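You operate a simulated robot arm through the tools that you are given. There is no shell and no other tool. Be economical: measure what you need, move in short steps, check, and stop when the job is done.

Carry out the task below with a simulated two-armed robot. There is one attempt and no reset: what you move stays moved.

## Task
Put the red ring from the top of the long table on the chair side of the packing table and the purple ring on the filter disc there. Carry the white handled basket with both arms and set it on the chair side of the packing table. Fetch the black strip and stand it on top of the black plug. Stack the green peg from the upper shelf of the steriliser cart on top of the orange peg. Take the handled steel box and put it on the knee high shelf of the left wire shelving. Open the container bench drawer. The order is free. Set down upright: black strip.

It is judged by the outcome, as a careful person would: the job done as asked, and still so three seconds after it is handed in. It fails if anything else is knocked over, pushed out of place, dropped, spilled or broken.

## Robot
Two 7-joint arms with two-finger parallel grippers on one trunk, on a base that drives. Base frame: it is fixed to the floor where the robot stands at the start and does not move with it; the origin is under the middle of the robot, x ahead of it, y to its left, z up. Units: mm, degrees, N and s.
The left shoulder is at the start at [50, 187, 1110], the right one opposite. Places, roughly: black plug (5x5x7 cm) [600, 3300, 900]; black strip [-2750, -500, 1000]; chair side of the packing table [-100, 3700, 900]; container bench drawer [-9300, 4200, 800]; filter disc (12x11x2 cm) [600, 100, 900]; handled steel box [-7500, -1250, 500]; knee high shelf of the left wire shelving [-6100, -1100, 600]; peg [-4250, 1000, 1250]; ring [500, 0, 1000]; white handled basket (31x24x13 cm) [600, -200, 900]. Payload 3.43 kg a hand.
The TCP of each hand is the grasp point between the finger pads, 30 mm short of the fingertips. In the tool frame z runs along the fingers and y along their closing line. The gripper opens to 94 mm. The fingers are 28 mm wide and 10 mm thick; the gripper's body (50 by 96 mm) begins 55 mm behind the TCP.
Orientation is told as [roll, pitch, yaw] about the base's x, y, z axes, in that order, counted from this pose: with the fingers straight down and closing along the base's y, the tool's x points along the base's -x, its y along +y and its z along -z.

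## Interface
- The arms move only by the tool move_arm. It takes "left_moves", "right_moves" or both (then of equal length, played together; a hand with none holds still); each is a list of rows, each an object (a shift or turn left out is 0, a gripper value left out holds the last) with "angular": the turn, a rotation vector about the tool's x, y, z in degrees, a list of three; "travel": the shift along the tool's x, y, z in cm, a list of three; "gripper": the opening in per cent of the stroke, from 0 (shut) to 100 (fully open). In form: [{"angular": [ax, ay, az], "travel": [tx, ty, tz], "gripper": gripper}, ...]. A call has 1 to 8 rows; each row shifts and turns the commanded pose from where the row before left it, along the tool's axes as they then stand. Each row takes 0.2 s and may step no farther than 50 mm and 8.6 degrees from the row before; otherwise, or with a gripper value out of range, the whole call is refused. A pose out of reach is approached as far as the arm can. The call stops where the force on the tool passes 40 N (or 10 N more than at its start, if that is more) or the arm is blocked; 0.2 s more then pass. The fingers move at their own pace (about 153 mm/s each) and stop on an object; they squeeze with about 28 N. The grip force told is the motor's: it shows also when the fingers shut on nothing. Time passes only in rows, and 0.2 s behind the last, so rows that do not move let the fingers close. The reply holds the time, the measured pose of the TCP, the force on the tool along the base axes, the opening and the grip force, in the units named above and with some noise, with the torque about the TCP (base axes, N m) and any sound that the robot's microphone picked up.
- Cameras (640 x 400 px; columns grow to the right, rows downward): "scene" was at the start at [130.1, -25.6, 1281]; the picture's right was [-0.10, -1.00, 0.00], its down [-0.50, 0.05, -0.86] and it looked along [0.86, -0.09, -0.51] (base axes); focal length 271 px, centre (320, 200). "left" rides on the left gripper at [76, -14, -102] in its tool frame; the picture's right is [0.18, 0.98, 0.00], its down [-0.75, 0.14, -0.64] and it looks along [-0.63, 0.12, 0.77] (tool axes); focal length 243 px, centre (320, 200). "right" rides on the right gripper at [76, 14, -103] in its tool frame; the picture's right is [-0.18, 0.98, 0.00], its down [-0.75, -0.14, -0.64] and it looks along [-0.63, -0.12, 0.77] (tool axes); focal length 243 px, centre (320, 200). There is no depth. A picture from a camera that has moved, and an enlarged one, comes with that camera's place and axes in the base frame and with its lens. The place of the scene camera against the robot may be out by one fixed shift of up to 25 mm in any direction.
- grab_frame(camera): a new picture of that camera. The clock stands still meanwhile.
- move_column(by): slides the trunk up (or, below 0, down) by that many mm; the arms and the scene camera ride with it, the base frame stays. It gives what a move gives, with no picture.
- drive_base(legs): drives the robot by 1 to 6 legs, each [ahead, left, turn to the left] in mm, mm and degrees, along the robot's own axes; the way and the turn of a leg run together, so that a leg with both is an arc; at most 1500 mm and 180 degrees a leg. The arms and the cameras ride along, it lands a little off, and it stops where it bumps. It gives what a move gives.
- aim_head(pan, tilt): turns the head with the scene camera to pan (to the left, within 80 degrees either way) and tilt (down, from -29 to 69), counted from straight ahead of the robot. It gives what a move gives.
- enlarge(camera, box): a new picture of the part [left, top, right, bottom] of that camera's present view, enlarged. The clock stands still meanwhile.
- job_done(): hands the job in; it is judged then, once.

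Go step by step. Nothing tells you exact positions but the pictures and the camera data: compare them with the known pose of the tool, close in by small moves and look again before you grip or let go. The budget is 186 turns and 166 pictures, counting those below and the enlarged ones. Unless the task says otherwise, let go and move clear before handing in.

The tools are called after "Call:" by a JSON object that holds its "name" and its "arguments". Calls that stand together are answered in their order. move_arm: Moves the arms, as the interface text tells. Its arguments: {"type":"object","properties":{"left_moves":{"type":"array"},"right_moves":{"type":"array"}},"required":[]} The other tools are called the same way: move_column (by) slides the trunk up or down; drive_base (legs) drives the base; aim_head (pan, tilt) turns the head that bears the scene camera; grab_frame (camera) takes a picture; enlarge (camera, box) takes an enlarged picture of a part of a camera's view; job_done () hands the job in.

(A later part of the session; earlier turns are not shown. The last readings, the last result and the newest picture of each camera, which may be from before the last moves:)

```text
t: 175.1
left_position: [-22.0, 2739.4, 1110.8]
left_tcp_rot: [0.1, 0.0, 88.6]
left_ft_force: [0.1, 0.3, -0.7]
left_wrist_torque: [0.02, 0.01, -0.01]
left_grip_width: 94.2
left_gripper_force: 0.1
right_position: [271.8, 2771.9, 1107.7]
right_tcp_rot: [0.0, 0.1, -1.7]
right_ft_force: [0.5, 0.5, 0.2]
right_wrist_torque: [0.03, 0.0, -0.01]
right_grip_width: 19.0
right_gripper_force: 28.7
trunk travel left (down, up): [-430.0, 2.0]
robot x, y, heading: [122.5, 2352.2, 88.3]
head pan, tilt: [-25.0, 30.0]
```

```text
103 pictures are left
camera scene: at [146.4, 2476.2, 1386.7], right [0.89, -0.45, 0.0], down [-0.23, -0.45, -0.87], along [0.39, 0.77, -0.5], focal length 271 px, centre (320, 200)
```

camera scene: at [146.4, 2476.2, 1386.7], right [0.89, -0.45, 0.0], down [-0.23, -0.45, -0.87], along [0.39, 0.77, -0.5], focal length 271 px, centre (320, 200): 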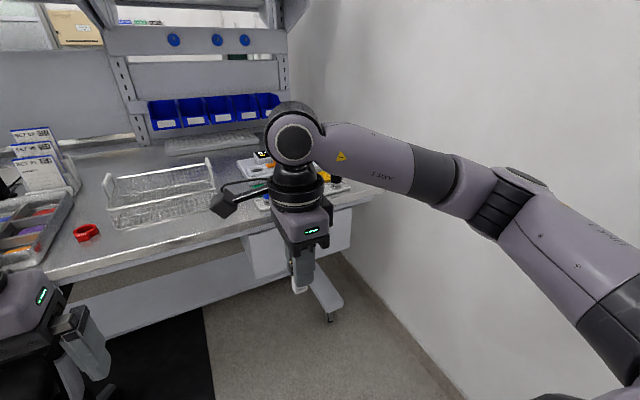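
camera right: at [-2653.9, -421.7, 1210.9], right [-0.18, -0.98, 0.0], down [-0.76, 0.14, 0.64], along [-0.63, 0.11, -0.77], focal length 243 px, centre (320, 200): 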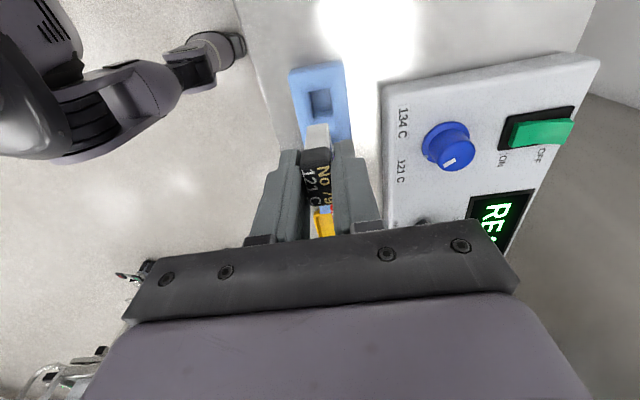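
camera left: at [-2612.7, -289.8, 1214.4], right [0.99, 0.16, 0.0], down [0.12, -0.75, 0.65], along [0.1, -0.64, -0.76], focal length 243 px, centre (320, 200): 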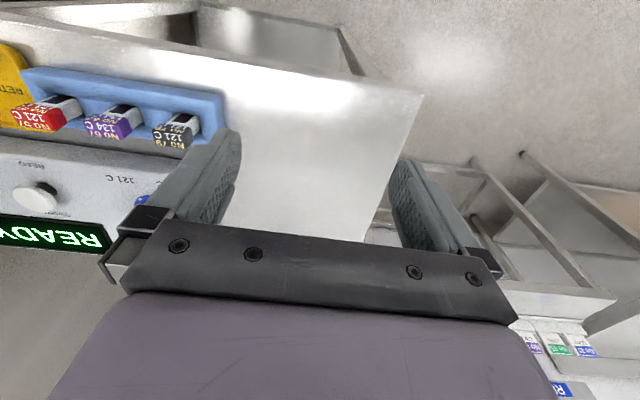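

The right wall is near x=960, so I go to about x=350 and reach right. I approach the table.

Call:
{"name": "drive_base", "arguments": {"legs": [[0, -222, 1.7], [470, 0, 0]]}}

Call:
{"name": "aim_head", "arguments": {"pan": -30, "tilt": 42}}

Call:
{"name": "grab_frame", "arguments": {"camera": "scene"}}

Call:
{"name": "grab_frame", "arguments": {"camera": "right"}}

```text
t: 176.4
left_position: [85.8, 2749.2, 1109.5]
left_tcp_rot: [-0.1, 0.1, 89.7]
left_ft_force: [0.4, 0.3, -0.9]
left_wrist_torque: [-0.07, 0.0, -0.01]
left_grip_width: 93.8
left_gripper_force: 0.0
right_position: [378.7, 2786.8, 1107.1]
right_tcp_rot: [-0.1, 0.2, -0.4]
right_ft_force: [0.2, 1.0, -0.6]
right_wrist_torque: [-0.08, -0.04, 0.0]
right_grip_width: 19.1
right_gripper_force: 28.1
trunk travel left (down, up): [-430.0, 2.0]
robot x, y, heading: [234.6, 2359.9, 89.6]
head pan, tilt: [-25.0, 30.0]
stopped in leg 1: the robot was blocked; the commanded pose is now the measured one
```

```text
t: 177.2
left_position: [85.5, 2746.9, 1110.2]
left_tcp_rot: [-0.1, -0.1, 89.8]
left_ft_force: [0.6, -0.3, 0.3]
left_wrist_torque: [0.0, 0.0, -0.04]
left_grip_width: 94.0
left_gripper_force: 0.1
right_position: [378.8, 2786.3, 1107.8]
right_tcp_rot: [0.0, 0.2, -0.3]
right_ft_force: [-1.0, 0.7, 0.0]
right_wrist_torque: [-0.02, -0.01, -0.02]
right_grip_width: 19.2
right_gripper_force: 27.8
trunk travel left (down, up): [-430.0, 2.0]
robot x, y, heading: [237.1, 2362.0, 89.3]
head pan, tilt: [-30.0, 42.0]
```

```text
102 pictures are left
camera scene: at [263.1, 2478.7, 1368.4], right [0.86, -0.51, 0.0], down [-0.34, -0.58, -0.74], along [0.38, 0.64, -0.67], focal length 271 px, centre (320, 200)
```

scene: 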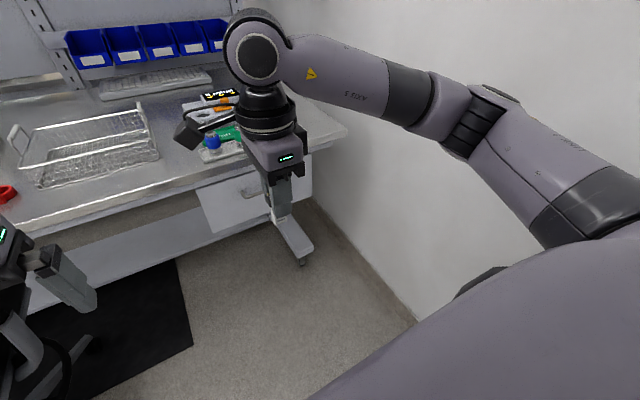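

```text
101 pictures are left
camera right: at [303.7, 2800.4, 1211.0], right [0.19, 0.98, 0.0], down [0.75, -0.15, 0.64], along [0.63, -0.12, -0.77], focal length 243 px, centre (320, 200)
```

right: 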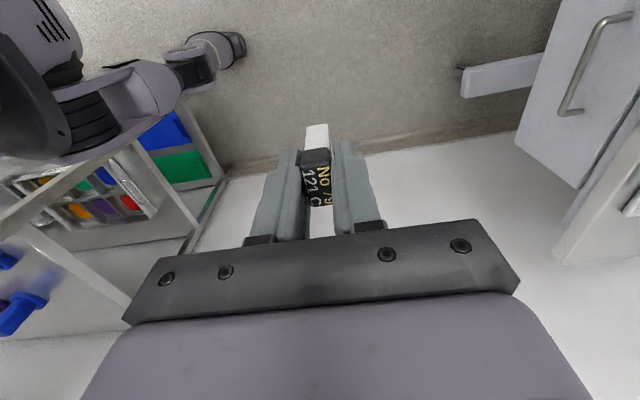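

The shelf on the right blocked the sidestep; I go forward first and then sidestep.

Call:
{"name": "drive_base", "arguments": {"legs": [[0, 15, 0], [500, 0, 0.5], [0, -130, 0]]}}

Call:
{"name": "grab_frame", "arguments": {"camera": "scene"}}

Call:
{"name": "grab_frame", "arguments": {"camera": "right"}}

```text
t: 181.4
left_position: [196.9, 3249.5, 1110.6]
left_tcp_rot: [0.1, 0.1, 90.2]
left_ft_force: [0.4, -0.5, -0.6]
left_wrist_torque: [-0.02, 0.05, 0.04]
left_grip_width: 93.9
left_gripper_force: 0.0
right_position: [490.5, 3290.5, 1109.6]
right_tcp_rot: [0.1, 0.2, 0.1]
right_ft_force: [1.3, -0.2, 0.6]
right_wrist_torque: [0.01, 0.02, 0.0]
right_grip_width: 19.1
right_gripper_force: 27.9
trunk travel left (down, up): [-430.0, 2.0]
robot x, y, heading: [351.0, 2867.1, 90.1]
head pan, tilt: [-30.0, 42.0]
```

```text
100 pictures are left
camera scene: at [375.9, 2982.7, 1368.4], right [0.87, -0.5, 0.0], down [-0.34, -0.58, -0.74], along [0.37, 0.64, -0.67], focal length 271 px, centre (320, 200)
```

scene: 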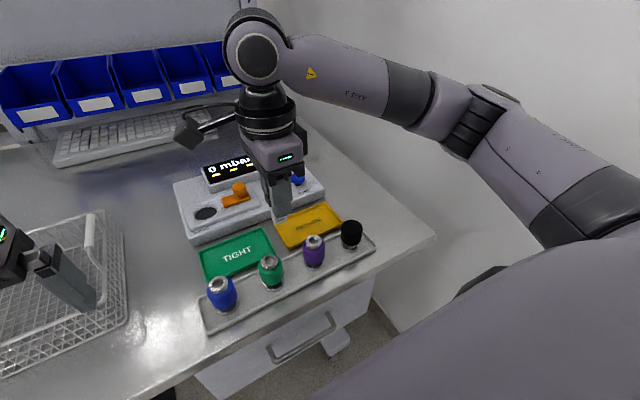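

```text
99 pictures are left
camera right: at [414.2, 3304.6, 1211.0], right [0.18, 0.98, 0.0], down [0.76, -0.14, 0.64], along [0.63, -0.12, -0.77], focal length 243 px, centre (320, 200)
```

right: 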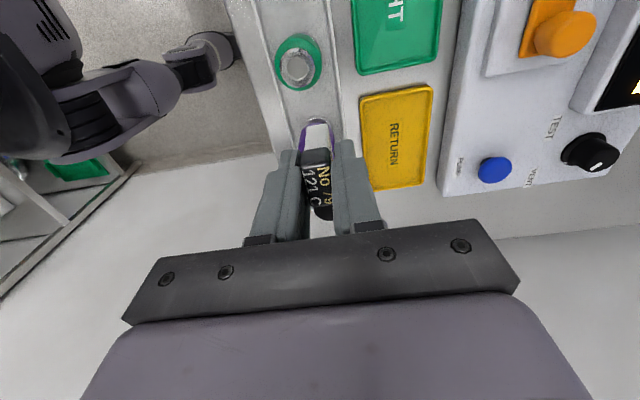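

The black plug is hidden under the hand in this view; I shift the hand 70 mm right and 45 mm forward to see the plug beside it.

Call:
{"name": "move_arm", "arguments": {"right_moves": [{"travel": [-3.5, 2.2, 0]}, {"travel": [-3.5, 2.3, 0]}, {}]}}

Call:
{"name": "grab_frame", "arguments": {"camera": "right"}}

Call:
{"name": "enlarge", "arguments": {"camera": "right", "box": [240, 60, 400, 220]}}

```text
t: 182.2
left_position: [194.9, 3250.8, 1111.0]
left_tcp_rot: [-0.2, -0.1, 90.2]
left_ft_force: [0.4, -0.3, -0.1]
left_wrist_torque: [-0.03, 0.04, 0.0]
left_grip_width: 94.1
left_gripper_force: 0.0
right_position: [557.6, 3335.4, 1107.8]
right_tcp_rot: [0.1, 0.2, 0.2]
right_ft_force: [0.6, 0.3, -0.2]
right_wrist_torque: [0.02, 0.03, -0.01]
right_grip_width: 18.9
right_gripper_force: 28.1
trunk travel left (down, up): [-430.0, 2.0]
robot x, y, heading: [349.0, 2866.9, 90.0]
head pan, tilt: [-30.0, 42.0]
```

```text
98 pictures are left
camera right: at [482.9, 3350.8, 1212.2], right [0.18, 0.98, 0.0], down [0.76, -0.14, 0.64], along [0.63, -0.12, -0.77], focal length 243 px, centre (320, 200)
```

right: 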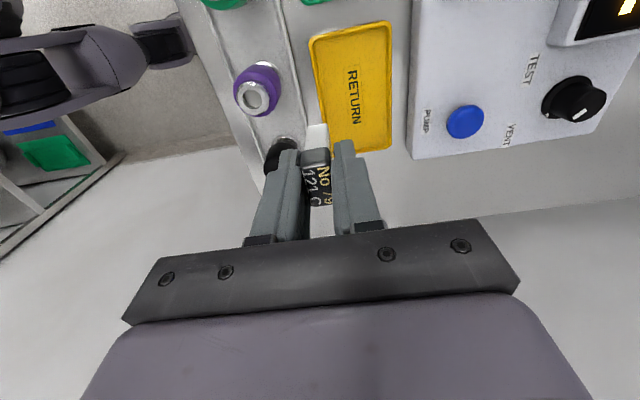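

```text
2.50 times, centred on (320, 140) of right
camera zoom: at [482.9, 3350.8, 1212.2], right [0.18, 0.98, 0.0], down [0.76, -0.14, 0.64], along [0.63, -0.12, -0.77], focal length 606 px, centre (320, 350)
```

zoom: 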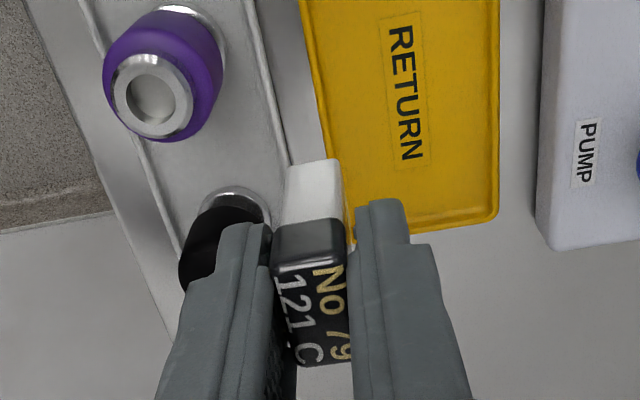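

Purple plug is near (540,3278), so black is about (618,3270). I shift once more for a free view of it.

Call:
{"name": "move_arm", "arguments": {"right_moves": [{"travel": [-3.0, 2.2, 0]}, {"travel": [-3.0, 2.3, 0]}, {}]}}

Call:
{"name": "enlarge", "arguments": {"camera": "right", "box": [200, 20, 400, 200]}}

Call:
{"name": "enlarge", "arguments": {"camera": "scene", "box": [240, 150, 420, 280]}}

```text
t: 183.0
left_position: [195.6, 3248.9, 1112.0]
left_tcp_rot: [-0.2, 0.0, 90.2]
left_ft_force: [-0.2, -0.5, 0.3]
left_wrist_torque: [0.06, 0.01, 0.0]
left_grip_width: 93.9
left_gripper_force: 0.1
right_position: [617.8, 3381.7, 1108.4]
right_tcp_rot: [0.1, 0.1, 0.0]
right_ft_force: [-0.6, 0.2, -1.0]
right_wrist_torque: [0.03, 0.02, -0.02]
right_grip_width: 19.3
right_gripper_force: 27.5
trunk travel left (down, up): [-430.0, 2.0]
robot x, y, heading: [355.1, 2870.8, 90.1]
head pan, tilt: [-30.0, 42.0]
```

```text
2.22 times, centred on (300, 110) of right
camera zoom: at [542.2, 3396.1, 1212.3], right [0.18, 0.98, 0.0], down [0.75, -0.14, 0.64], along [0.63, -0.12, -0.77], focal length 539 px, centre (364, 400)
```

zoom: 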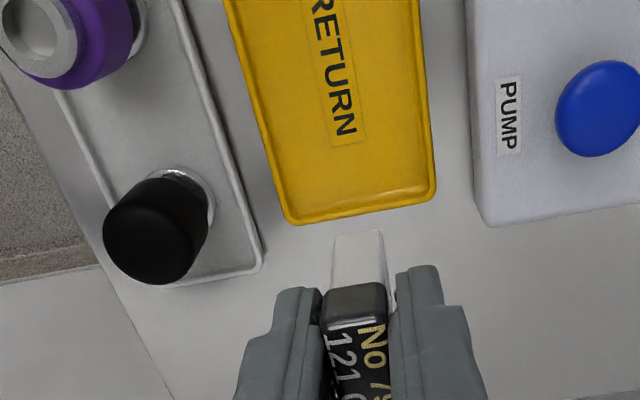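

```text
3.08 times, centred on (330, 215) of scene
camera zoom: at [374.8, 2982.7, 1368.4], right [0.87, -0.5, 0.0], down [-0.34, -0.58, -0.74], along [0.37, 0.64, -0.67], focal length 833 px, centre (289, 154)
```

zoom: 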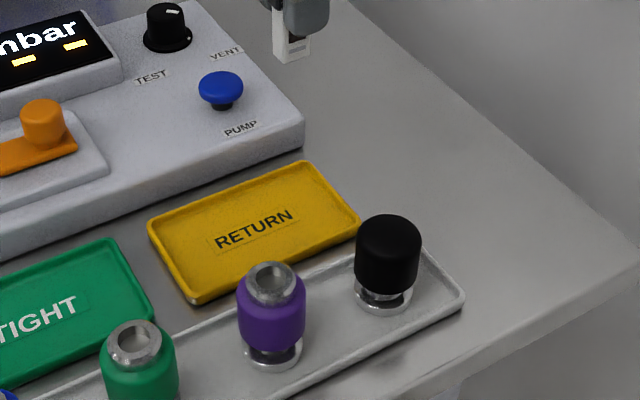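

Black plug top centre is about (622,3284). I move the strip above it, stay ~25 mm high, and compare from the views.

Call:
{"name": "move_arm", "arguments": {"right_moves": [{"travel": [-0.5, -4.9, 0]}, {"travel": [-0.5, -4.9, 0]}, {"travel": [0, 0, 3]}, {"travel": [0, 0, 2.5]}, {}]}}

Call:
{"name": "enlarge", "arguments": {"camera": "right", "box": [240, 60, 400, 220]}}

Call:
{"name": "enlarge", "arguments": {"camera": "scene", "box": [290, 150, 420, 260]}}

```text
t: 184.2
left_position: [195.1, 3249.9, 1110.5]
left_tcp_rot: [-0.2, 0.0, 90.2]
left_ft_force: [-0.2, 0.8, 0.6]
left_wrist_torque: [0.0, -0.01, 0.0]
left_grip_width: 94.0
left_gripper_force: 0.0
right_position: [628.9, 3282.2, 1052.4]
right_tcp_rot: [0.1, 0.0, 0.1]
right_ft_force: [-0.2, 0.5, -0.4]
right_wrist_torque: [0.01, -0.01, 0.02]
right_grip_width: 19.3
right_gripper_force: 28.5
trunk travel left (down, up): [-430.0, 2.0]
robot x, y, heading: [349.8, 2869.9, 89.8]
head pan, tilt: [-30.0, 42.0]
```

```text
2.50 times, centred on (320, 140) of right
camera zoom: at [553.8, 3296.6, 1155.3], right [0.18, 0.98, 0.0], down [0.76, -0.14, 0.64], along [0.63, -0.12, -0.77], focal length 606 px, centre (320, 350)
```

zoom: 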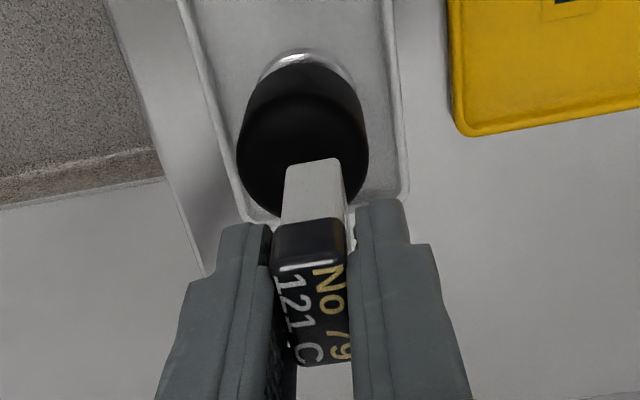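

```text
3.64 times, centred on (355, 205) of scene
camera zoom: at [374.8, 2982.8, 1368.4], right [0.87, -0.5, 0.0], down [-0.34, -0.58, -0.74], along [0.37, 0.64, -0.67], focal length 984 px, centre (193, 182)
```

zoom: 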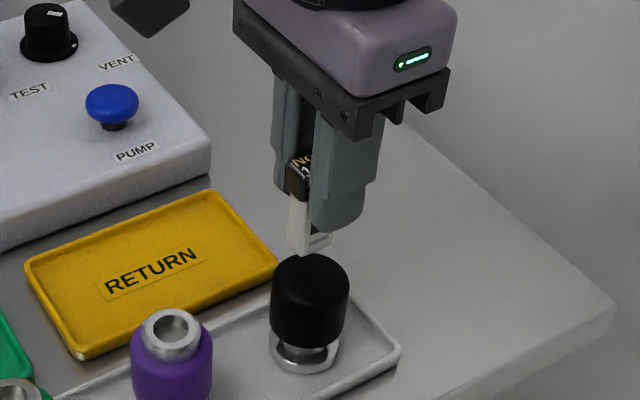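

The strip is nearly centred: I shift 5 mm toward the robot and 2 mm left, then lower 18 mm and recheck.

Call:
{"name": "move_arm", "arguments": {"right_moves": [{"travel": [0.2, -0.5, 0]}, {"travel": [0, 0, 1]}, {"travel": [0, 0, 0.8]}, {}]}}

Call:
{"name": "enlarge", "arguments": {"camera": "right", "box": [240, 60, 400, 220]}}

Call:
{"name": "enlarge", "arguments": {"camera": "scene", "box": [320, 170, 400, 250]}}

```text
t: 185.2
left_position: [194.9, 3249.3, 1111.8]
left_tcp_rot: [-0.1, 0.0, 90.3]
left_ft_force: [0.1, -0.6, 0.6]
left_wrist_torque: [-0.01, 0.01, 0.01]
left_grip_width: 94.1
left_gripper_force: 0.0
right_position: [628.0, 3277.7, 1034.6]
right_tcp_rot: [0.2, 0.1, 0.0]
right_ft_force: [-0.9, 0.6, 0.3]
right_wrist_torque: [0.0, 0.01, -0.01]
right_grip_width: 19.3
right_gripper_force: 28.3
trunk travel left (down, up): [-430.0, 2.0]
robot x, y, heading: [351.6, 2867.1, 89.8]
head pan, tilt: [-30.0, 42.0]
```

```text
2.50 times, centred on (320, 140) of right
camera zoom: at [551.8, 3292.0, 1138.0], right [0.18, 0.98, 0.0], down [0.76, -0.14, 0.64], along [0.63, -0.12, -0.77], focal length 606 px, centre (320, 350)
```

zoom: 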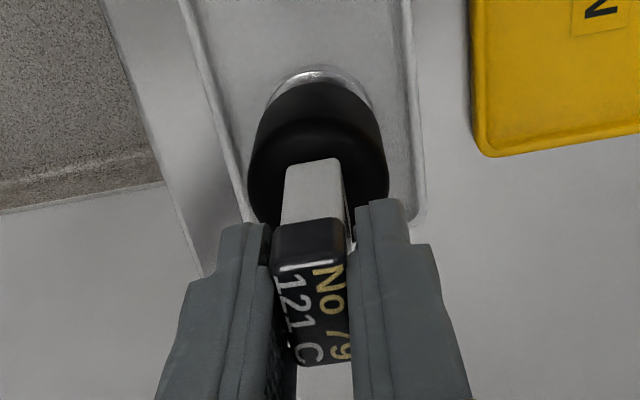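

```text
5.00 times, centred on (360, 210) of scene
camera zoom: at [374.9, 2982.7, 1368.4], right [0.87, -0.5, 0.0], down [-0.34, -0.58, -0.74], along [0.37, 0.64, -0.67], focal length 1353 px, centre (120, 150)
```

zoom: 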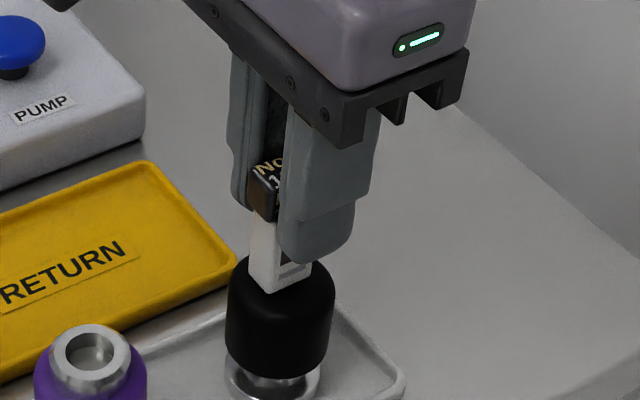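

Alignment looks right in both views. I lower slowly to contact.

Call:
{"name": "move_arm", "arguments": {"right_moves": [{"travel": [0, 0, 0.4]}, {"travel": [0, 0, 0.3]}, {}]}}

Call:
{"name": "enlarge", "arguments": {"camera": "scene", "box": [320, 170, 400, 250]}}

```text
t: 186.0
left_position: [194.4, 3248.5, 1112.5]
left_tcp_rot: [-0.1, -0.2, 90.2]
left_ft_force: [-0.8, -0.2, -0.3]
left_wrist_torque: [0.03, -0.01, 0.01]
left_grip_width: 93.9
left_gripper_force: 0.0
right_position: [625.7, 3277.2, 1031.9]
right_tcp_rot: [0.5, 0.2, 0.0]
right_ft_force: [2.0, -0.2, 28.8]
right_wrist_torque: [-0.02, -0.1, 0.02]
right_grip_width: 19.3
right_gripper_force: 28.0
trunk travel left (down, up): [-430.0, 2.0]
robot x, y, heading: [351.1, 2865.9, 89.6]
head pan, tilt: [-30.0, 42.0]
```

```text
5.00 times, centred on (360, 210) of scene
camera zoom: at [373.9, 2980.7, 1369.1], right [0.87, -0.5, 0.0], down [-0.33, -0.58, -0.74], along [0.37, 0.64, -0.67], focal length 1353 px, centre (120, 150)
```

zoom: 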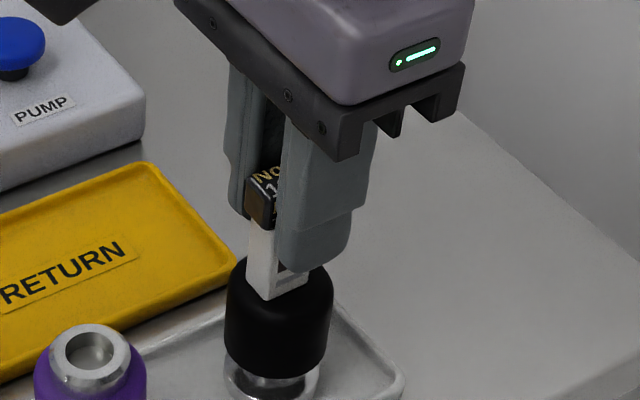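

Contact with 29 N push, so I relieve it, then open the fingers and check before rising.

Call:
{"name": "move_arm", "arguments": {"right_moves": [{"travel": [0, 0, -0.3]}, {}]}}

```text
t: 186.6
left_position: [194.2, 3248.1, 1111.7]
left_tcp_rot: [-0.1, -0.1, 90.1]
left_ft_force: [0.1, 0.1, 0.3]
left_wrist_torque: [0.03, 0.02, 0.01]
left_grip_width: 94.3
left_gripper_force: 0.0
right_position: [625.5, 3275.7, 1031.6]
right_tcp_rot: [0.0, 0.1, 0.2]
right_ft_force: [0.2, 1.3, 17.6]
right_wrist_torque: [0.06, 0.05, 0.02]
right_grip_width: 19.1
right_gripper_force: 27.9
trunk travel left (down, up): [-430.0, 2.0]
robot x, y, heading: [350.9, 2866.4, 90.0]
head pan, tilt: [-30.0, 42.0]
```

Call:
{"name": "move_arm", "arguments": {"right_moves": [{"travel": [0, 0, -0.4]}, {}]}}

```text
t: 187.2
left_position: [195.2, 3250.4, 1111.0]
left_tcp_rot: [-0.1, 0.1, 90.1]
left_ft_force: [-1.1, 0.1, -0.5]
left_wrist_torque: [0.03, 0.0, -0.02]
left_grip_width: 94.2
left_gripper_force: 0.1
right_position: [626.9, 3276.8, 1032.4]
right_tcp_rot: [-0.1, 0.1, 0.2]
right_ft_force: [0.1, -0.6, 0.1]
right_wrist_torque: [-0.01, 0.0, 0.01]
right_grip_width: 19.2
right_gripper_force: 27.7
trunk travel left (down, up): [-430.0, 2.0]
robot x, y, heading: [351.3, 2871.0, 89.7]
head pan, tilt: [-30.0, 42.0]
```

Call:
{"name": "move_arm", "arguments": {"right_moves": [{"travel": [0, 0, 0.05]}, {"gripper": 35}, {"gripper": 50}, {}]}}

Call:
{"name": "enlarge", "arguments": {"camera": "right", "box": [240, 60, 400, 220]}}

Call:
{"name": "enlarge", "arguments": {"camera": "scene", "box": [320, 170, 400, 250]}}

```text
t: 188.2
left_position: [196.1, 3249.3, 1111.6]
left_tcp_rot: [0.0, 0.0, 90.2]
left_ft_force: [0.1, 0.2, 0.1]
left_wrist_torque: [0.06, 0.0, 0.01]
left_grip_width: 93.9
left_gripper_force: 0.0
right_position: [626.6, 3278.1, 1034.1]
right_tcp_rot: [0.0, 0.1, 0.1]
right_ft_force: [0.2, 0.2, 0.5]
right_wrist_torque: [0.01, 0.0, -0.02]
right_grip_width: 47.2
right_gripper_force: 0.0
trunk travel left (down, up): [-430.0, 2.0]
robot x, y, heading: [350.7, 2870.7, 90.1]
head pan, tilt: [-30.0, 42.0]
```

```text
2.50 times, centred on (320, 140) of right
camera zoom: at [551.5, 3291.7, 1137.2], right [0.18, 0.98, 0.0], down [0.76, -0.14, 0.64], along [0.63, -0.12, -0.77], focal length 606 px, centre (320, 350)
```

zoom: 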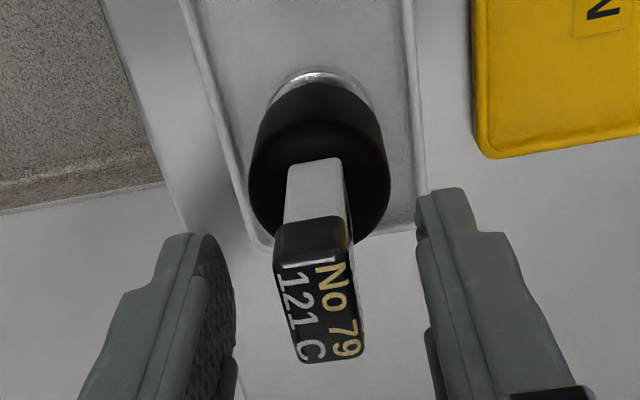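

```text
5.00 times, centred on (360, 210) of scene
camera zoom: at [374.9, 2982.7, 1368.4], right [0.87, -0.5, 0.0], down [-0.34, -0.58, -0.74], along [0.37, 0.64, -0.67], focal length 1353 px, centre (120, 150)
```

zoom: 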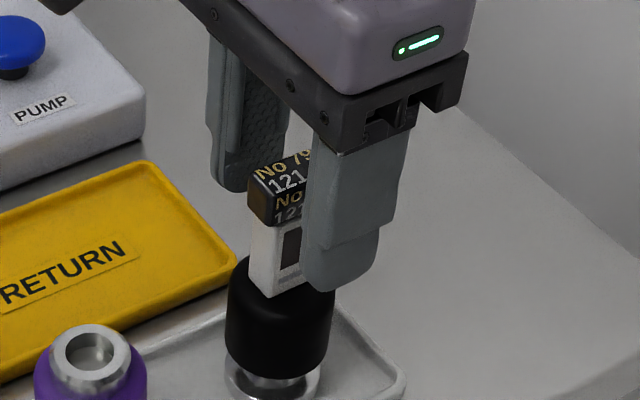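

The strip stands upright on the plug. I rise clear slowly and confirm.

Call:
{"name": "move_arm", "arguments": {"right_moves": [{"travel": [0, 0, -2]}, {"travel": [0, 0, -3]}, {"travel": [0, 0, -4]}, {"travel": [3, 0, 0]}, {"travel": [4, 0, 0]}, {"travel": [4, 0, 0]}]}}

Call:
{"name": "enlarge", "arguments": {"camera": "scene", "box": [240, 130, 420, 280]}}

```text
t: 189.6
left_position: [195.6, 3250.0, 1112.1]
left_tcp_rot: [-0.1, -0.1, 90.2]
left_ft_force: [-0.3, -0.5, -0.9]
left_wrist_torque: [0.04, -0.03, -0.01]
left_grip_width: 94.1
left_gripper_force: 0.0
right_position: [515.6, 3277.0, 1124.2]
right_tcp_rot: [0.0, 0.1, 0.0]
right_ft_force: [-0.6, 0.2, 0.3]
right_wrist_torque: [0.02, -0.02, -0.02]
right_grip_width: 47.0
right_gripper_force: 0.0
trunk travel left (down, up): [-430.0, 2.0]
robot x, y, heading: [349.9, 2868.3, 90.0]
head pan, tilt: [-30.0, 42.0]
```

```text
2.67 times, centred on (330, 205) of scene
camera zoom: at [374.1, 2983.0, 1368.4], right [0.87, -0.5, 0.0], down [-0.33, -0.58, -0.74], along [0.37, 0.64, -0.67], focal length 722 px, centre (293, 187)
```

zoom: 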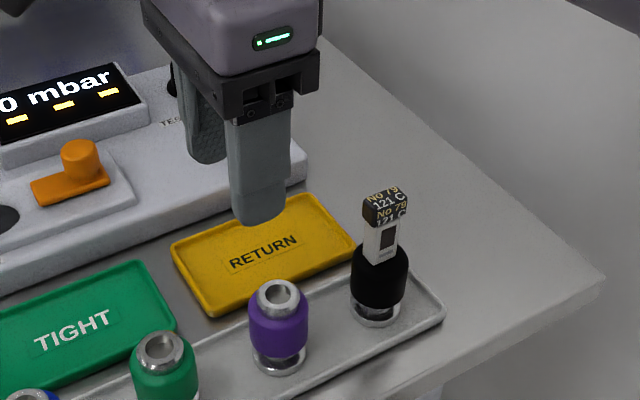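

Strip standing alone and steady. Now the cart near (-4250,1000): I drive there and look.

Call:
{"name": "drive_base", "arguments": {"legs": [[0, 140, 0], [-1400, 400, 0], [0, 0, 90], [1500, 250, 0], [1200, 220, 0]]}}

Call:
{"name": "aim_head", "arguments": {"pan": 0, "tilt": 15}}

Call:
{"name": "grab_frame", "arguments": {"camera": "scene"}}

```text
refused: leg 4 is longer than a leg can be; nothing moved
```

```text
t: 190.5
left_position: [194.4, 3249.2, 1112.0]
left_tcp_rot: [-0.1, 0.0, 90.1]
left_ft_force: [-0.1, 0.7, 0.3]
left_wrist_torque: [0.02, 0.05, -0.02]
left_grip_width: 93.8
left_gripper_force: 0.2
right_position: [516.0, 3277.3, 1123.0]
right_tcp_rot: [0.0, 0.0, 0.1]
right_ft_force: [0.4, 0.1, -0.2]
right_wrist_torque: [0.0, 0.0, 0.0]
right_grip_width: 47.0
right_gripper_force: 0.1
trunk travel left (down, up): [-430.0, 2.0]
robot x, y, heading: [353.2, 2866.9, 90.1]
head pan, tilt: [0.0, 15.0]
```

```text
86 pictures are left
camera scene: at [333.3, 3003.8, 1410.8], right [1.0, 0.0, 0.0], down [0.0, -0.26, -0.97], along [0.0, 0.97, -0.26], focal length 271 px, centre (320, 200)
```

scene: 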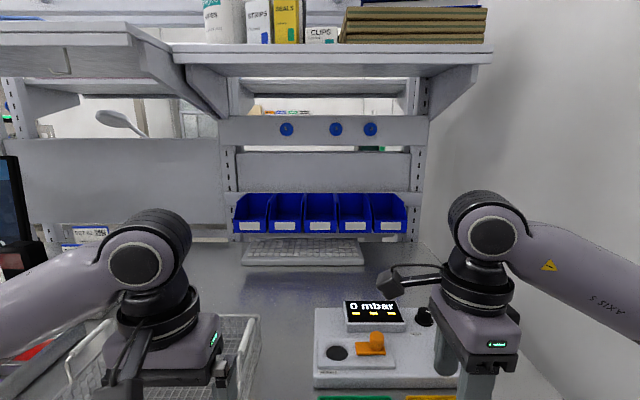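

A leg was too long; I repeat with shorter legs.

Call:
{"name": "drive_base", "arguments": {"legs": [[0, 140, 0], [-1400, 400, 0], [0, 0, 90], [1400, 250, 0], [1300, 220, 0]]}}

Call:
{"name": "grab_frame", "arguments": {"camera": "scene"}}

```text
t: 215.7
left_position: [-3314.6, 881.5, 1110.7]
left_tcp_rot: [0.0, 0.0, 179.2]
left_ft_force: [0.2, 0.0, 0.3]
left_wrist_torque: [0.01, -0.02, 0.05]
left_grip_width: 94.1
left_gripper_force: 0.0
right_position: [-3336.1, 1202.3, 1123.6]
right_tcp_rot: [0.1, 0.1, 89.2]
right_ft_force: [0.3, -0.1, -0.2]
right_wrist_torque: [-0.04, 0.02, -0.03]
right_grip_width: 47.0
right_gripper_force: 0.1
trunk travel left (down, up): [-430.0, 2.0]
robot x, y, heading: [-2931.9, 1031.7, 179.0]
head pan, tilt: [0.0, 15.0]
```

```text
85 pictures are left
camera scene: at [-3100.6, 1017.0, 1410.9], right [0.02, 1.0, 0.0], down [0.26, 0.0, -0.97], along [-0.97, 0.02, -0.26], focal length 271 px, centre (320, 200)
```

scene: 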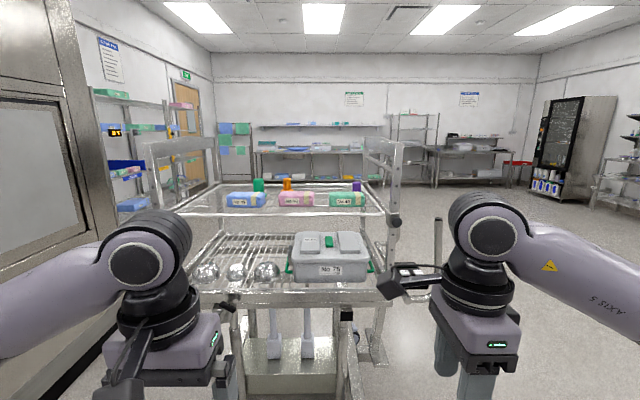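

The cart's upper shelf shows green, orange and purple pegs behind wrapped packs. I zoom in.

Call:
{"name": "enlarge", "arguments": {"camera": "scene", "box": [160, 120, 420, 290]}}

Call:
{"name": "enlarge", "arguments": {"camera": "scene", "box": [220, 165, 380, 220]}}

```text
2.35 times, centred on (290, 205) of scene
camera zoom: at [-3100.6, 1017.0, 1410.9], right [0.02, 1.0, 0.0], down [0.26, 0.0, -0.97], along [-0.97, 0.02, -0.26], focal length 637 px, centre (391, 188)
```

zoom: 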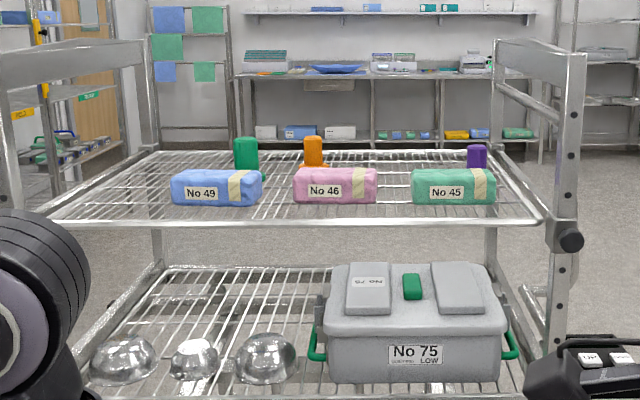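

```text
4.00 times, centred on (300, 192) of scene
camera zoom: at [-3100.6, 1017.0, 1410.9], right [0.02, 1.0, 0.0], down [0.26, 0.0, -0.97], along [-0.97, 0.02, -0.26], focal length 1082 px, centre (400, 230)
```

zoom: 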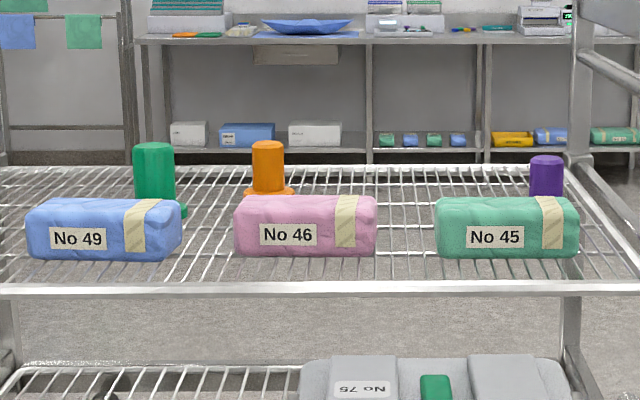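

Pegs are flanged posts; I estimate green near (-4200,775) and orange near (-4200,895), shelf near z≈1140. I raise the left hand, tuck the right hand back, and approach.

Call:
{"name": "move_arm", "arguments": {"left_moves": [{"travel": [0, 0, -4.4]}, {"travel": [0, 0, -4.4]}, {"travel": [0, 0, -4.4]}, {"travel": [0, 0, -4.4]}, {"travel": [0, 0, -4.4]}], "right_moves": [{"travel": [0, -4.6, 0]}, {"travel": [0, -4.6, 0]}, {"travel": [0, -4.6, 0]}, {"travel": [0, -4.6, 0]}, {"travel": [0, -4.6, 0]}]}}

Call:
{"name": "drive_base", "arguments": {"legs": [[500, 20, 1]]}}

Call:
{"name": "aim_head", "arguments": {"pan": 10, "tilt": 25}}

Call:
{"name": "grab_frame", "arguments": {"camera": "scene"}}

Call:
{"name": "grab_frame", "arguments": {"camera": "left"}}

```text
t: 216.9
left_position: [-3312.9, 881.6, 1331.2]
left_tcp_rot: [-0.1, 0.0, 179.2]
left_ft_force: [0.5, 0.1, 0.6]
left_wrist_torque: [0.02, 0.02, 0.03]
left_grip_width: 94.0
left_gripper_force: 0.1
right_position: [-3130.9, 1179.3, 1142.1]
right_tcp_rot: [-0.1, 0.0, 89.1]
right_ft_force: [-0.2, -0.3, 0.2]
right_wrist_torque: [0.03, 0.02, -0.04]
right_grip_width: 47.0
right_gripper_force: 0.0
right hand out of reach, approached as far as the arm can: row 5
trunk travel left (down, up): [-430.0, 2.0]
robot x, y, heading: [-2932.7, 1032.3, 179.1]
head pan, tilt: [0.0, 15.0]
```

```text
t: 219.8
left_position: [-3807.1, 855.8, 1331.7]
left_tcp_rot: [-0.1, 0.0, -179.5]
left_ft_force: [-0.2, 0.5, -0.1]
left_wrist_torque: [0.01, -0.03, 0.01]
left_grip_width: 94.1
left_gripper_force: 0.0
right_position: [-3630.5, 1158.5, 1141.0]
right_tcp_rot: [-0.2, 0.0, 90.5]
right_ft_force: [0.9, -0.8, 0.4]
right_wrist_torque: [-0.01, 0.01, 0.0]
right_grip_width: 46.9
right_gripper_force: 0.0
trunk travel left (down, up): [-430.0, 2.0]
robot x, y, heading: [-3425.0, 1012.8, -179.8]
head pan, tilt: [0.0, 15.0]
```

```text
t: 220.5
left_position: [-3806.7, 855.5, 1332.1]
left_tcp_rot: [-0.2, 0.0, -179.4]
left_ft_force: [0.9, -0.1, 0.1]
left_wrist_torque: [-0.02, -0.02, -0.02]
left_grip_width: 94.0
left_gripper_force: 0.0
right_position: [-3630.4, 1157.2, 1140.6]
right_tcp_rot: [-0.2, 0.0, 90.5]
right_ft_force: [0.6, 0.2, -0.4]
right_wrist_torque: [0.04, 0.02, 0.01]
right_grip_width: 46.7
right_gripper_force: 0.1
trunk travel left (down, up): [-430.0, 2.0]
robot x, y, heading: [-3428.3, 1010.3, -179.6]
head pan, tilt: [10.0, 25.0]
```

```text
82 pictures are left
camera scene: at [-3592.8, 980.2, 1394.7], right [-0.18, 0.98, 0.0], down [0.42, 0.08, -0.91], along [-0.89, -0.16, -0.42], focal length 271 px, centre (320, 200)
```

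scene: 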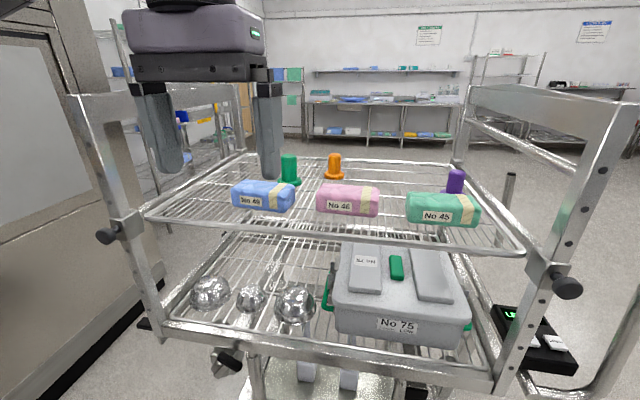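

```text
81 pictures are left
camera left: at [-3729.6, 869.7, 1433.3], right [0.19, -0.98, 0.0], down [-0.75, -0.15, 0.64], along [-0.63, -0.12, -0.77], focal length 243 px, centre (320, 200)
```

left: 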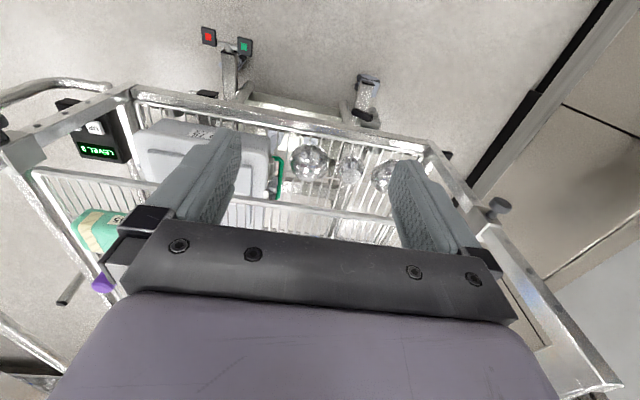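

I close in by 190 mm (avoiding touching the cart) and extend the left hand over the pegs at height.

Call:
{"name": "drive_base", "arguments": {"legs": [[190, 0, 0]]}}

Call:
{"name": "move_arm", "arguments": {"left_moves": [{"travel": [-4.5, 1, 0]}, {"travel": [-4.5, 1, 0]}, {"travel": [-4.5, 0, 0]}]}}

Call:
{"name": "grab_frame", "arguments": {"camera": "left"}}

Call:
{"name": "grab_frame", "arguments": {"camera": "scene"}}

```text
t: 222.2
left_position: [-3995.6, 856.0, 1330.8]
left_tcp_rot: [-0.1, 0.0, -179.6]
left_ft_force: [1.0, 0.2, 0.2]
left_wrist_torque: [0.0, 0.02, 0.01]
left_grip_width: 93.9
left_gripper_force: 0.0
right_position: [-3817.5, 1156.1, 1141.2]
right_tcp_rot: [0.0, 0.1, 90.2]
right_ft_force: [0.5, -0.2, -0.5]
right_wrist_torque: [0.01, 0.05, 0.02]
right_grip_width: 47.0
right_gripper_force: 0.1
trunk travel left (down, up): [-430.0, 2.0]
robot x, y, heading: [-3614.3, 1012.5, -180.0]
head pan, tilt: [10.0, 25.0]
stopped in leg 1: the robot was blocked; the commanded pose is now the measured one
```

```text
t: 223.0
left_position: [-4134.1, 835.4, 1325.3]
left_tcp_rot: [0.2, 0.2, -179.7]
left_ft_force: [-0.4, 0.8, -0.1]
left_wrist_torque: [0.0, -0.06, 0.0]
left_grip_width: 94.0
left_gripper_force: 0.1
right_position: [-3819.6, 1158.1, 1140.4]
right_tcp_rot: [-0.2, 0.1, 90.2]
right_ft_force: [-0.3, -0.8, -0.8]
right_wrist_torque: [-0.03, -0.01, 0.0]
right_grip_width: 47.2
right_gripper_force: 0.1
trunk travel left (down, up): [-430.0, 2.0]
robot x, y, heading: [-3613.0, 1011.4, -180.2]
head pan, tilt: [10.0, 25.0]
```

```text
80 pictures are left
camera left: at [-4058.5, 849.6, 1427.2], right [0.19, -0.98, 0.0], down [-0.75, -0.14, 0.64], along [-0.63, -0.12, -0.77], focal length 243 px, centre (320, 200)
```

left: 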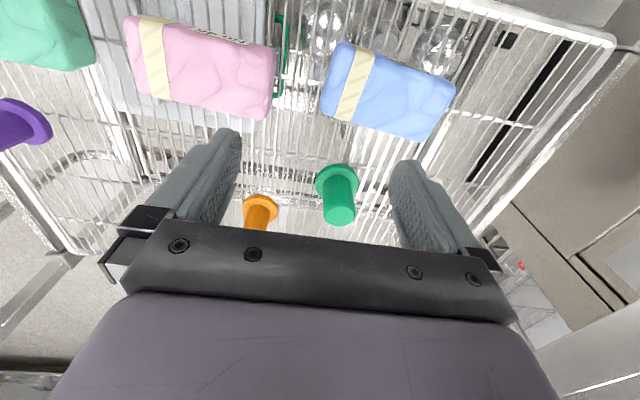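

```text
79 pictures are left
camera scene: at [-3783.3, 980.3, 1394.5], right [-0.18, 0.98, 0.0], down [0.42, 0.07, -0.91], along [-0.89, -0.16, -0.42], focal length 271 px, centre (320, 200)
```

scene: 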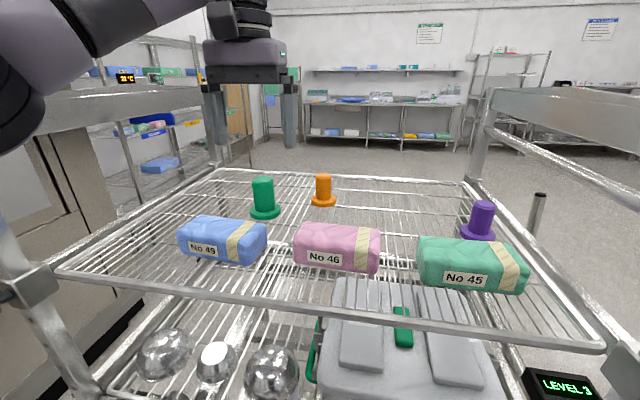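

From this side the orange peg (≈(-4322,893)) is about 708 mm ahead, too far; the cart's back side is open, so I drive around and work from behind.

Call:
{"name": "move_arm", "arguments": {"left_moves": [{"travel": [4.5, 0, 0]}, {"travel": [4.5, 0, 0]}, {"travel": [4.5, 0, 0]}, {"travel": [4.5, 0, 0]}]}}

Call:
{"name": "drive_base", "arguments": {"legs": [[-450, 0, 0], [0, -1000, 0], [1400, 0, 0], [700, 0, 0], [0, 0, 180], [0, -1250, 0]]}}

Call:
{"name": "aim_head", "arguments": {"pan": 0, "tilt": 20}}

Call:
{"name": "grab_frame", "arguments": {"camera": "scene"}}

```text
t: 224.0
left_position: [-3953.6, 836.3, 1331.5]
left_tcp_rot: [0.0, 0.0, -179.6]
left_ft_force: [-0.3, -0.4, 0.5]
left_wrist_torque: [0.0, 0.0, 0.01]
left_grip_width: 93.9
left_gripper_force: 0.0
right_position: [-3819.3, 1157.4, 1141.2]
right_tcp_rot: [0.0, 0.1, 90.2]
right_ft_force: [0.5, -0.4, -0.3]
right_wrist_torque: [-0.01, 0.0, 0.0]
right_grip_width: 46.8
right_gripper_force: 0.1
trunk travel left (down, up): [-430.0, 2.0]
robot x, y, heading: [-3612.6, 1009.7, -179.7]
head pan, tilt: [10.0, 25.0]
```

```text
t: 254.9
left_position: [-5043.1, 964.2, 1331.3]
left_tcp_rot: [0.0, 0.1, -3.6]
left_ft_force: [0.0, -0.3, 0.3]
left_wrist_torque: [0.01, 0.02, -0.03]
left_grip_width: 94.0
left_gripper_force: 0.0
right_position: [-5200.2, 656.0, 1140.1]
right_tcp_rot: [-0.1, 0.1, -93.6]
right_ft_force: [0.4, 0.7, 0.0]
right_wrist_torque: [-0.01, -0.01, -0.01]
right_grip_width: 47.1
right_gripper_force: 0.0
trunk travel left (down, up): [-430.0, 2.0]
robot x, y, heading: [-5392.9, 814.6, -3.9]
head pan, tilt: [10.0, 25.0]
```

```text
t: 255.6
left_position: [-5042.9, 965.3, 1330.9]
left_tcp_rot: [0.0, 0.1, -3.6]
left_ft_force: [-0.1, 0.2, 0.4]
left_wrist_torque: [0.0, -0.01, 0.01]
left_grip_width: 93.9
left_gripper_force: 0.1
right_position: [-5200.8, 655.6, 1141.1]
right_tcp_rot: [-0.1, 0.1, -93.6]
right_ft_force: [0.1, -1.0, 0.3]
right_wrist_torque: [-0.01, -0.03, 0.01]
right_grip_width: 47.1
right_gripper_force: 0.1
trunk travel left (down, up): [-430.0, 2.0]
robot x, y, heading: [-5393.2, 811.4, -3.7]
head pan, tilt: [0.0, 20.0]
```

```text
78 pictures are left
camera scene: at [-5260.3, 786.9, 1402.7], right [-0.06, -1.0, 0.0], down [-0.34, 0.02, -0.94], along [0.94, -0.06, -0.34], focal length 271 px, centre (320, 200)
```

scene: 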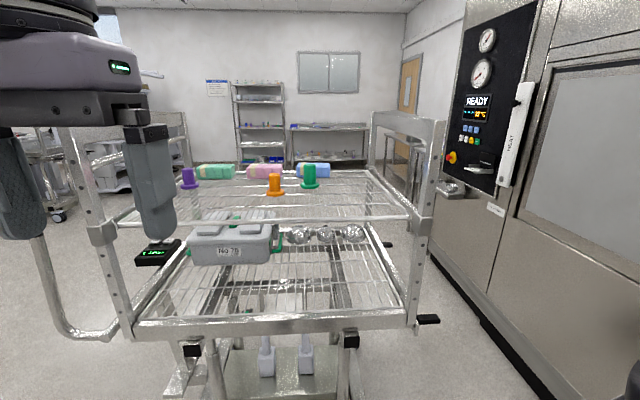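

The back side is open. I square up and approach partway, then measure again.

Call:
{"name": "drive_base", "arguments": {"legs": [[300, -130, 3.7]]}}

Call:
{"name": "grab_frame", "arguments": {"camera": "scene"}}

Call:
{"name": "grab_frame", "arguments": {"camera": "left"}}

```text
t: 257.8
left_position: [-4750.5, 845.2, 1329.5]
left_tcp_rot: [0.0, 0.1, 0.1]
left_ft_force: [0.5, 0.0, -0.1]
left_wrist_torque: [0.01, 0.02, 0.0]
left_grip_width: 94.2
left_gripper_force: 0.0
right_position: [-4888.5, 525.6, 1140.7]
right_tcp_rot: [-0.1, 0.1, -90.0]
right_ft_force: [0.4, 0.1, 0.6]
right_wrist_torque: [0.0, 0.02, 0.01]
right_grip_width: 47.1
right_gripper_force: 0.0
trunk travel left (down, up): [-430.0, 2.0]
robot x, y, heading: [-5093.1, 671.3, -0.0]
head pan, tilt: [0.0, 20.0]
```

```text
77 pictures are left
camera scene: at [-4958.1, 654.3, 1402.7], right [0.0, -1.0, 0.0], down [-0.34, 0.0, -0.94], along [0.94, 0.0, -0.34], focal length 271 px, centre (320, 200)
```

scene: 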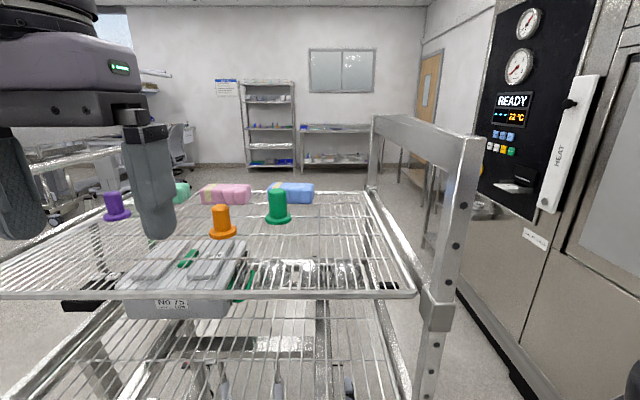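

```text
76 pictures are left
camera left: at [-4826.8, 829.6, 1432.9], right [-0.19, 0.98, 0.0], down [0.75, 0.14, 0.64], along [0.63, 0.12, -0.77], focal length 243 px, centre (320, 200)
```

left: 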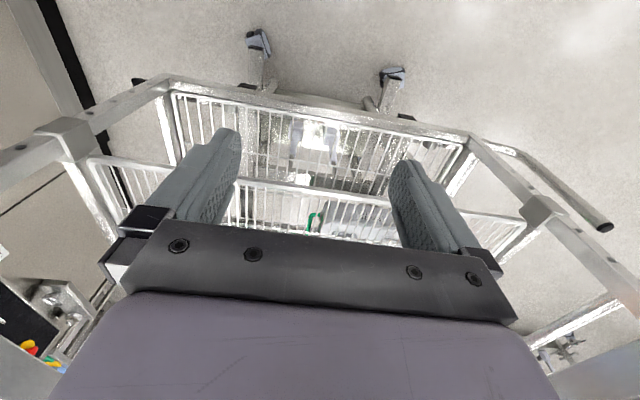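

Reconciling all views: green ≈(-4295,780) top z≈1185, orange ≈(-4360,893) top z≈1169. I move in 170 mm and extend the left hand for a close look.

Call:
{"name": "drive_base", "arguments": {"legs": [[170, 0, 0]]}}

Call:
{"name": "move_arm", "arguments": {"left_moves": [{"travel": [-4.6, -0.5, 0]}, {"travel": [-4.6, -0.5, 0]}, {"travel": [-4.6, -0.5, 0]}, {"travel": [-4.6, -0.5, 0]}]}}

Call:
{"name": "grab_frame", "arguments": {"camera": "left"}}

```text
t: 259.3
left_position: [-4595.1, 847.7, 1331.5]
left_tcp_rot: [0.0, 0.2, 0.3]
left_ft_force: [0.0, 0.2, -0.4]
left_wrist_torque: [0.01, 0.02, -0.01]
left_grip_width: 94.4
left_gripper_force: 0.1
right_position: [-4731.1, 528.1, 1141.1]
right_tcp_rot: [0.0, -0.1, -89.9]
right_ft_force: [0.3, 0.3, 0.0]
right_wrist_torque: [0.0, -0.02, 0.0]
right_grip_width: 46.9
right_gripper_force: 0.0
trunk travel left (down, up): [-430.0, 2.0]
robot x, y, heading: [-4935.0, 672.8, 0.0]
head pan, tilt: [0.0, 20.0]
```

```text
t: 260.3
left_position: [-4412.3, 827.4, 1332.3]
left_tcp_rot: [0.2, 0.1, 0.1]
left_ft_force: [0.2, -0.3, 0.7]
left_wrist_torque: [0.01, 0.0, -0.03]
left_grip_width: 94.0
left_gripper_force: 0.0
right_position: [-4731.4, 525.7, 1141.3]
right_tcp_rot: [0.0, 0.1, -89.9]
right_ft_force: [-0.5, -0.6, -0.4]
right_wrist_torque: [0.04, 0.01, 0.0]
right_grip_width: 46.8
right_gripper_force: 0.1
trunk travel left (down, up): [-430.0, 2.0]
robot x, y, heading: [-4933.5, 672.8, -0.1]
head pan, tilt: [0.0, 20.0]
```

```text
75 pictures are left
camera left: at [-4488.6, 811.2, 1434.3], right [-0.19, 0.98, 0.0], down [0.75, 0.14, 0.64], along [0.63, 0.12, -0.77], focal length 243 px, centre (320, 200)
```

left: 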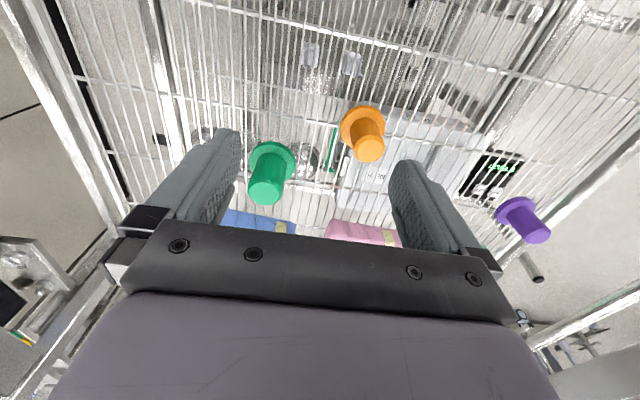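

Green is at (-4288,777). I move over it and lower partway for a check.

Call:
{"name": "move_arm", "arguments": {"left_moves": [{"travel": [-4.2, -1.7, 0]}, {"travel": [-4.1, -1.7, 0]}, {"travel": [-4.1, -1.6, 0]}, {"travel": [0, 0, 4]}, {"travel": [0, 0, 4]}, {"travel": [0, 0, 3]}]}}

Call:
{"name": "grab_frame", "arguments": {"camera": "left"}}

```text
t: 261.7
left_position: [-4392.0, 811.0, 1202.3]
left_tcp_rot: [0.0, 0.0, 0.4]
left_ft_force: [0.3, 0.1, -0.1]
left_wrist_torque: [-0.02, 0.02, 0.03]
left_grip_width: 94.0
left_gripper_force: 0.0
left hand out of reach, approached as far as the arm can: row 1, 2, 3
right_position: [-4731.6, 527.3, 1141.8]
right_tcp_rot: [0.0, 0.0, -89.9]
right_ft_force: [0.4, 1.4, 0.3]
right_wrist_torque: [0.01, 0.02, -0.01]
right_grip_width: 46.8
right_gripper_force: 0.1
trunk travel left (down, up): [-430.0, 2.0]
robot x, y, heading: [-4937.9, 672.2, 0.5]
head pan, tilt: [0.0, 20.0]
```

```text
74 pictures are left
camera left: at [-4467.4, 795.7, 1304.9], right [-0.19, 0.98, 0.0], down [0.75, 0.15, 0.64], along [0.63, 0.12, -0.77], focal length 243 px, centre (320, 200)
```

left: 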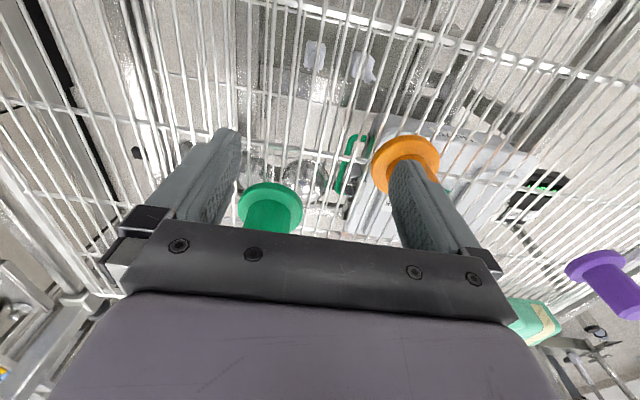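

The arm ran out of reach at that height; lower down it may reach further. I move sideways away from the orange peg first, then forward.

Call:
{"name": "move_arm", "arguments": {"left_moves": [{"travel": [0, -3.4, 0]}, {"travel": [-4, 0, 0]}, {"travel": [-3, 0, 0]}]}}

```text
t: 262.5
left_position: [-4345.3, 783.3, 1196.9]
left_tcp_rot: [0.1, 0.1, 0.3]
left_ft_force: [0.1, -0.4, 0.2]
left_wrist_torque: [0.01, -0.02, -0.01]
left_grip_width: 93.9
left_gripper_force: 0.2
left hand out of reach, approached as far as the arm can: row 3
right_position: [-4730.8, 528.3, 1141.0]
right_tcp_rot: [-0.1, 0.0, -89.8]
right_ft_force: [0.0, -0.6, -1.3]
right_wrist_torque: [-0.02, -0.01, 0.02]
right_grip_width: 47.1
right_gripper_force: 0.1
trunk travel left (down, up): [-430.0, 2.0]
robot x, y, heading: [-4935.0, 671.0, -0.2]
head pan, tilt: [0.0, 20.0]
```

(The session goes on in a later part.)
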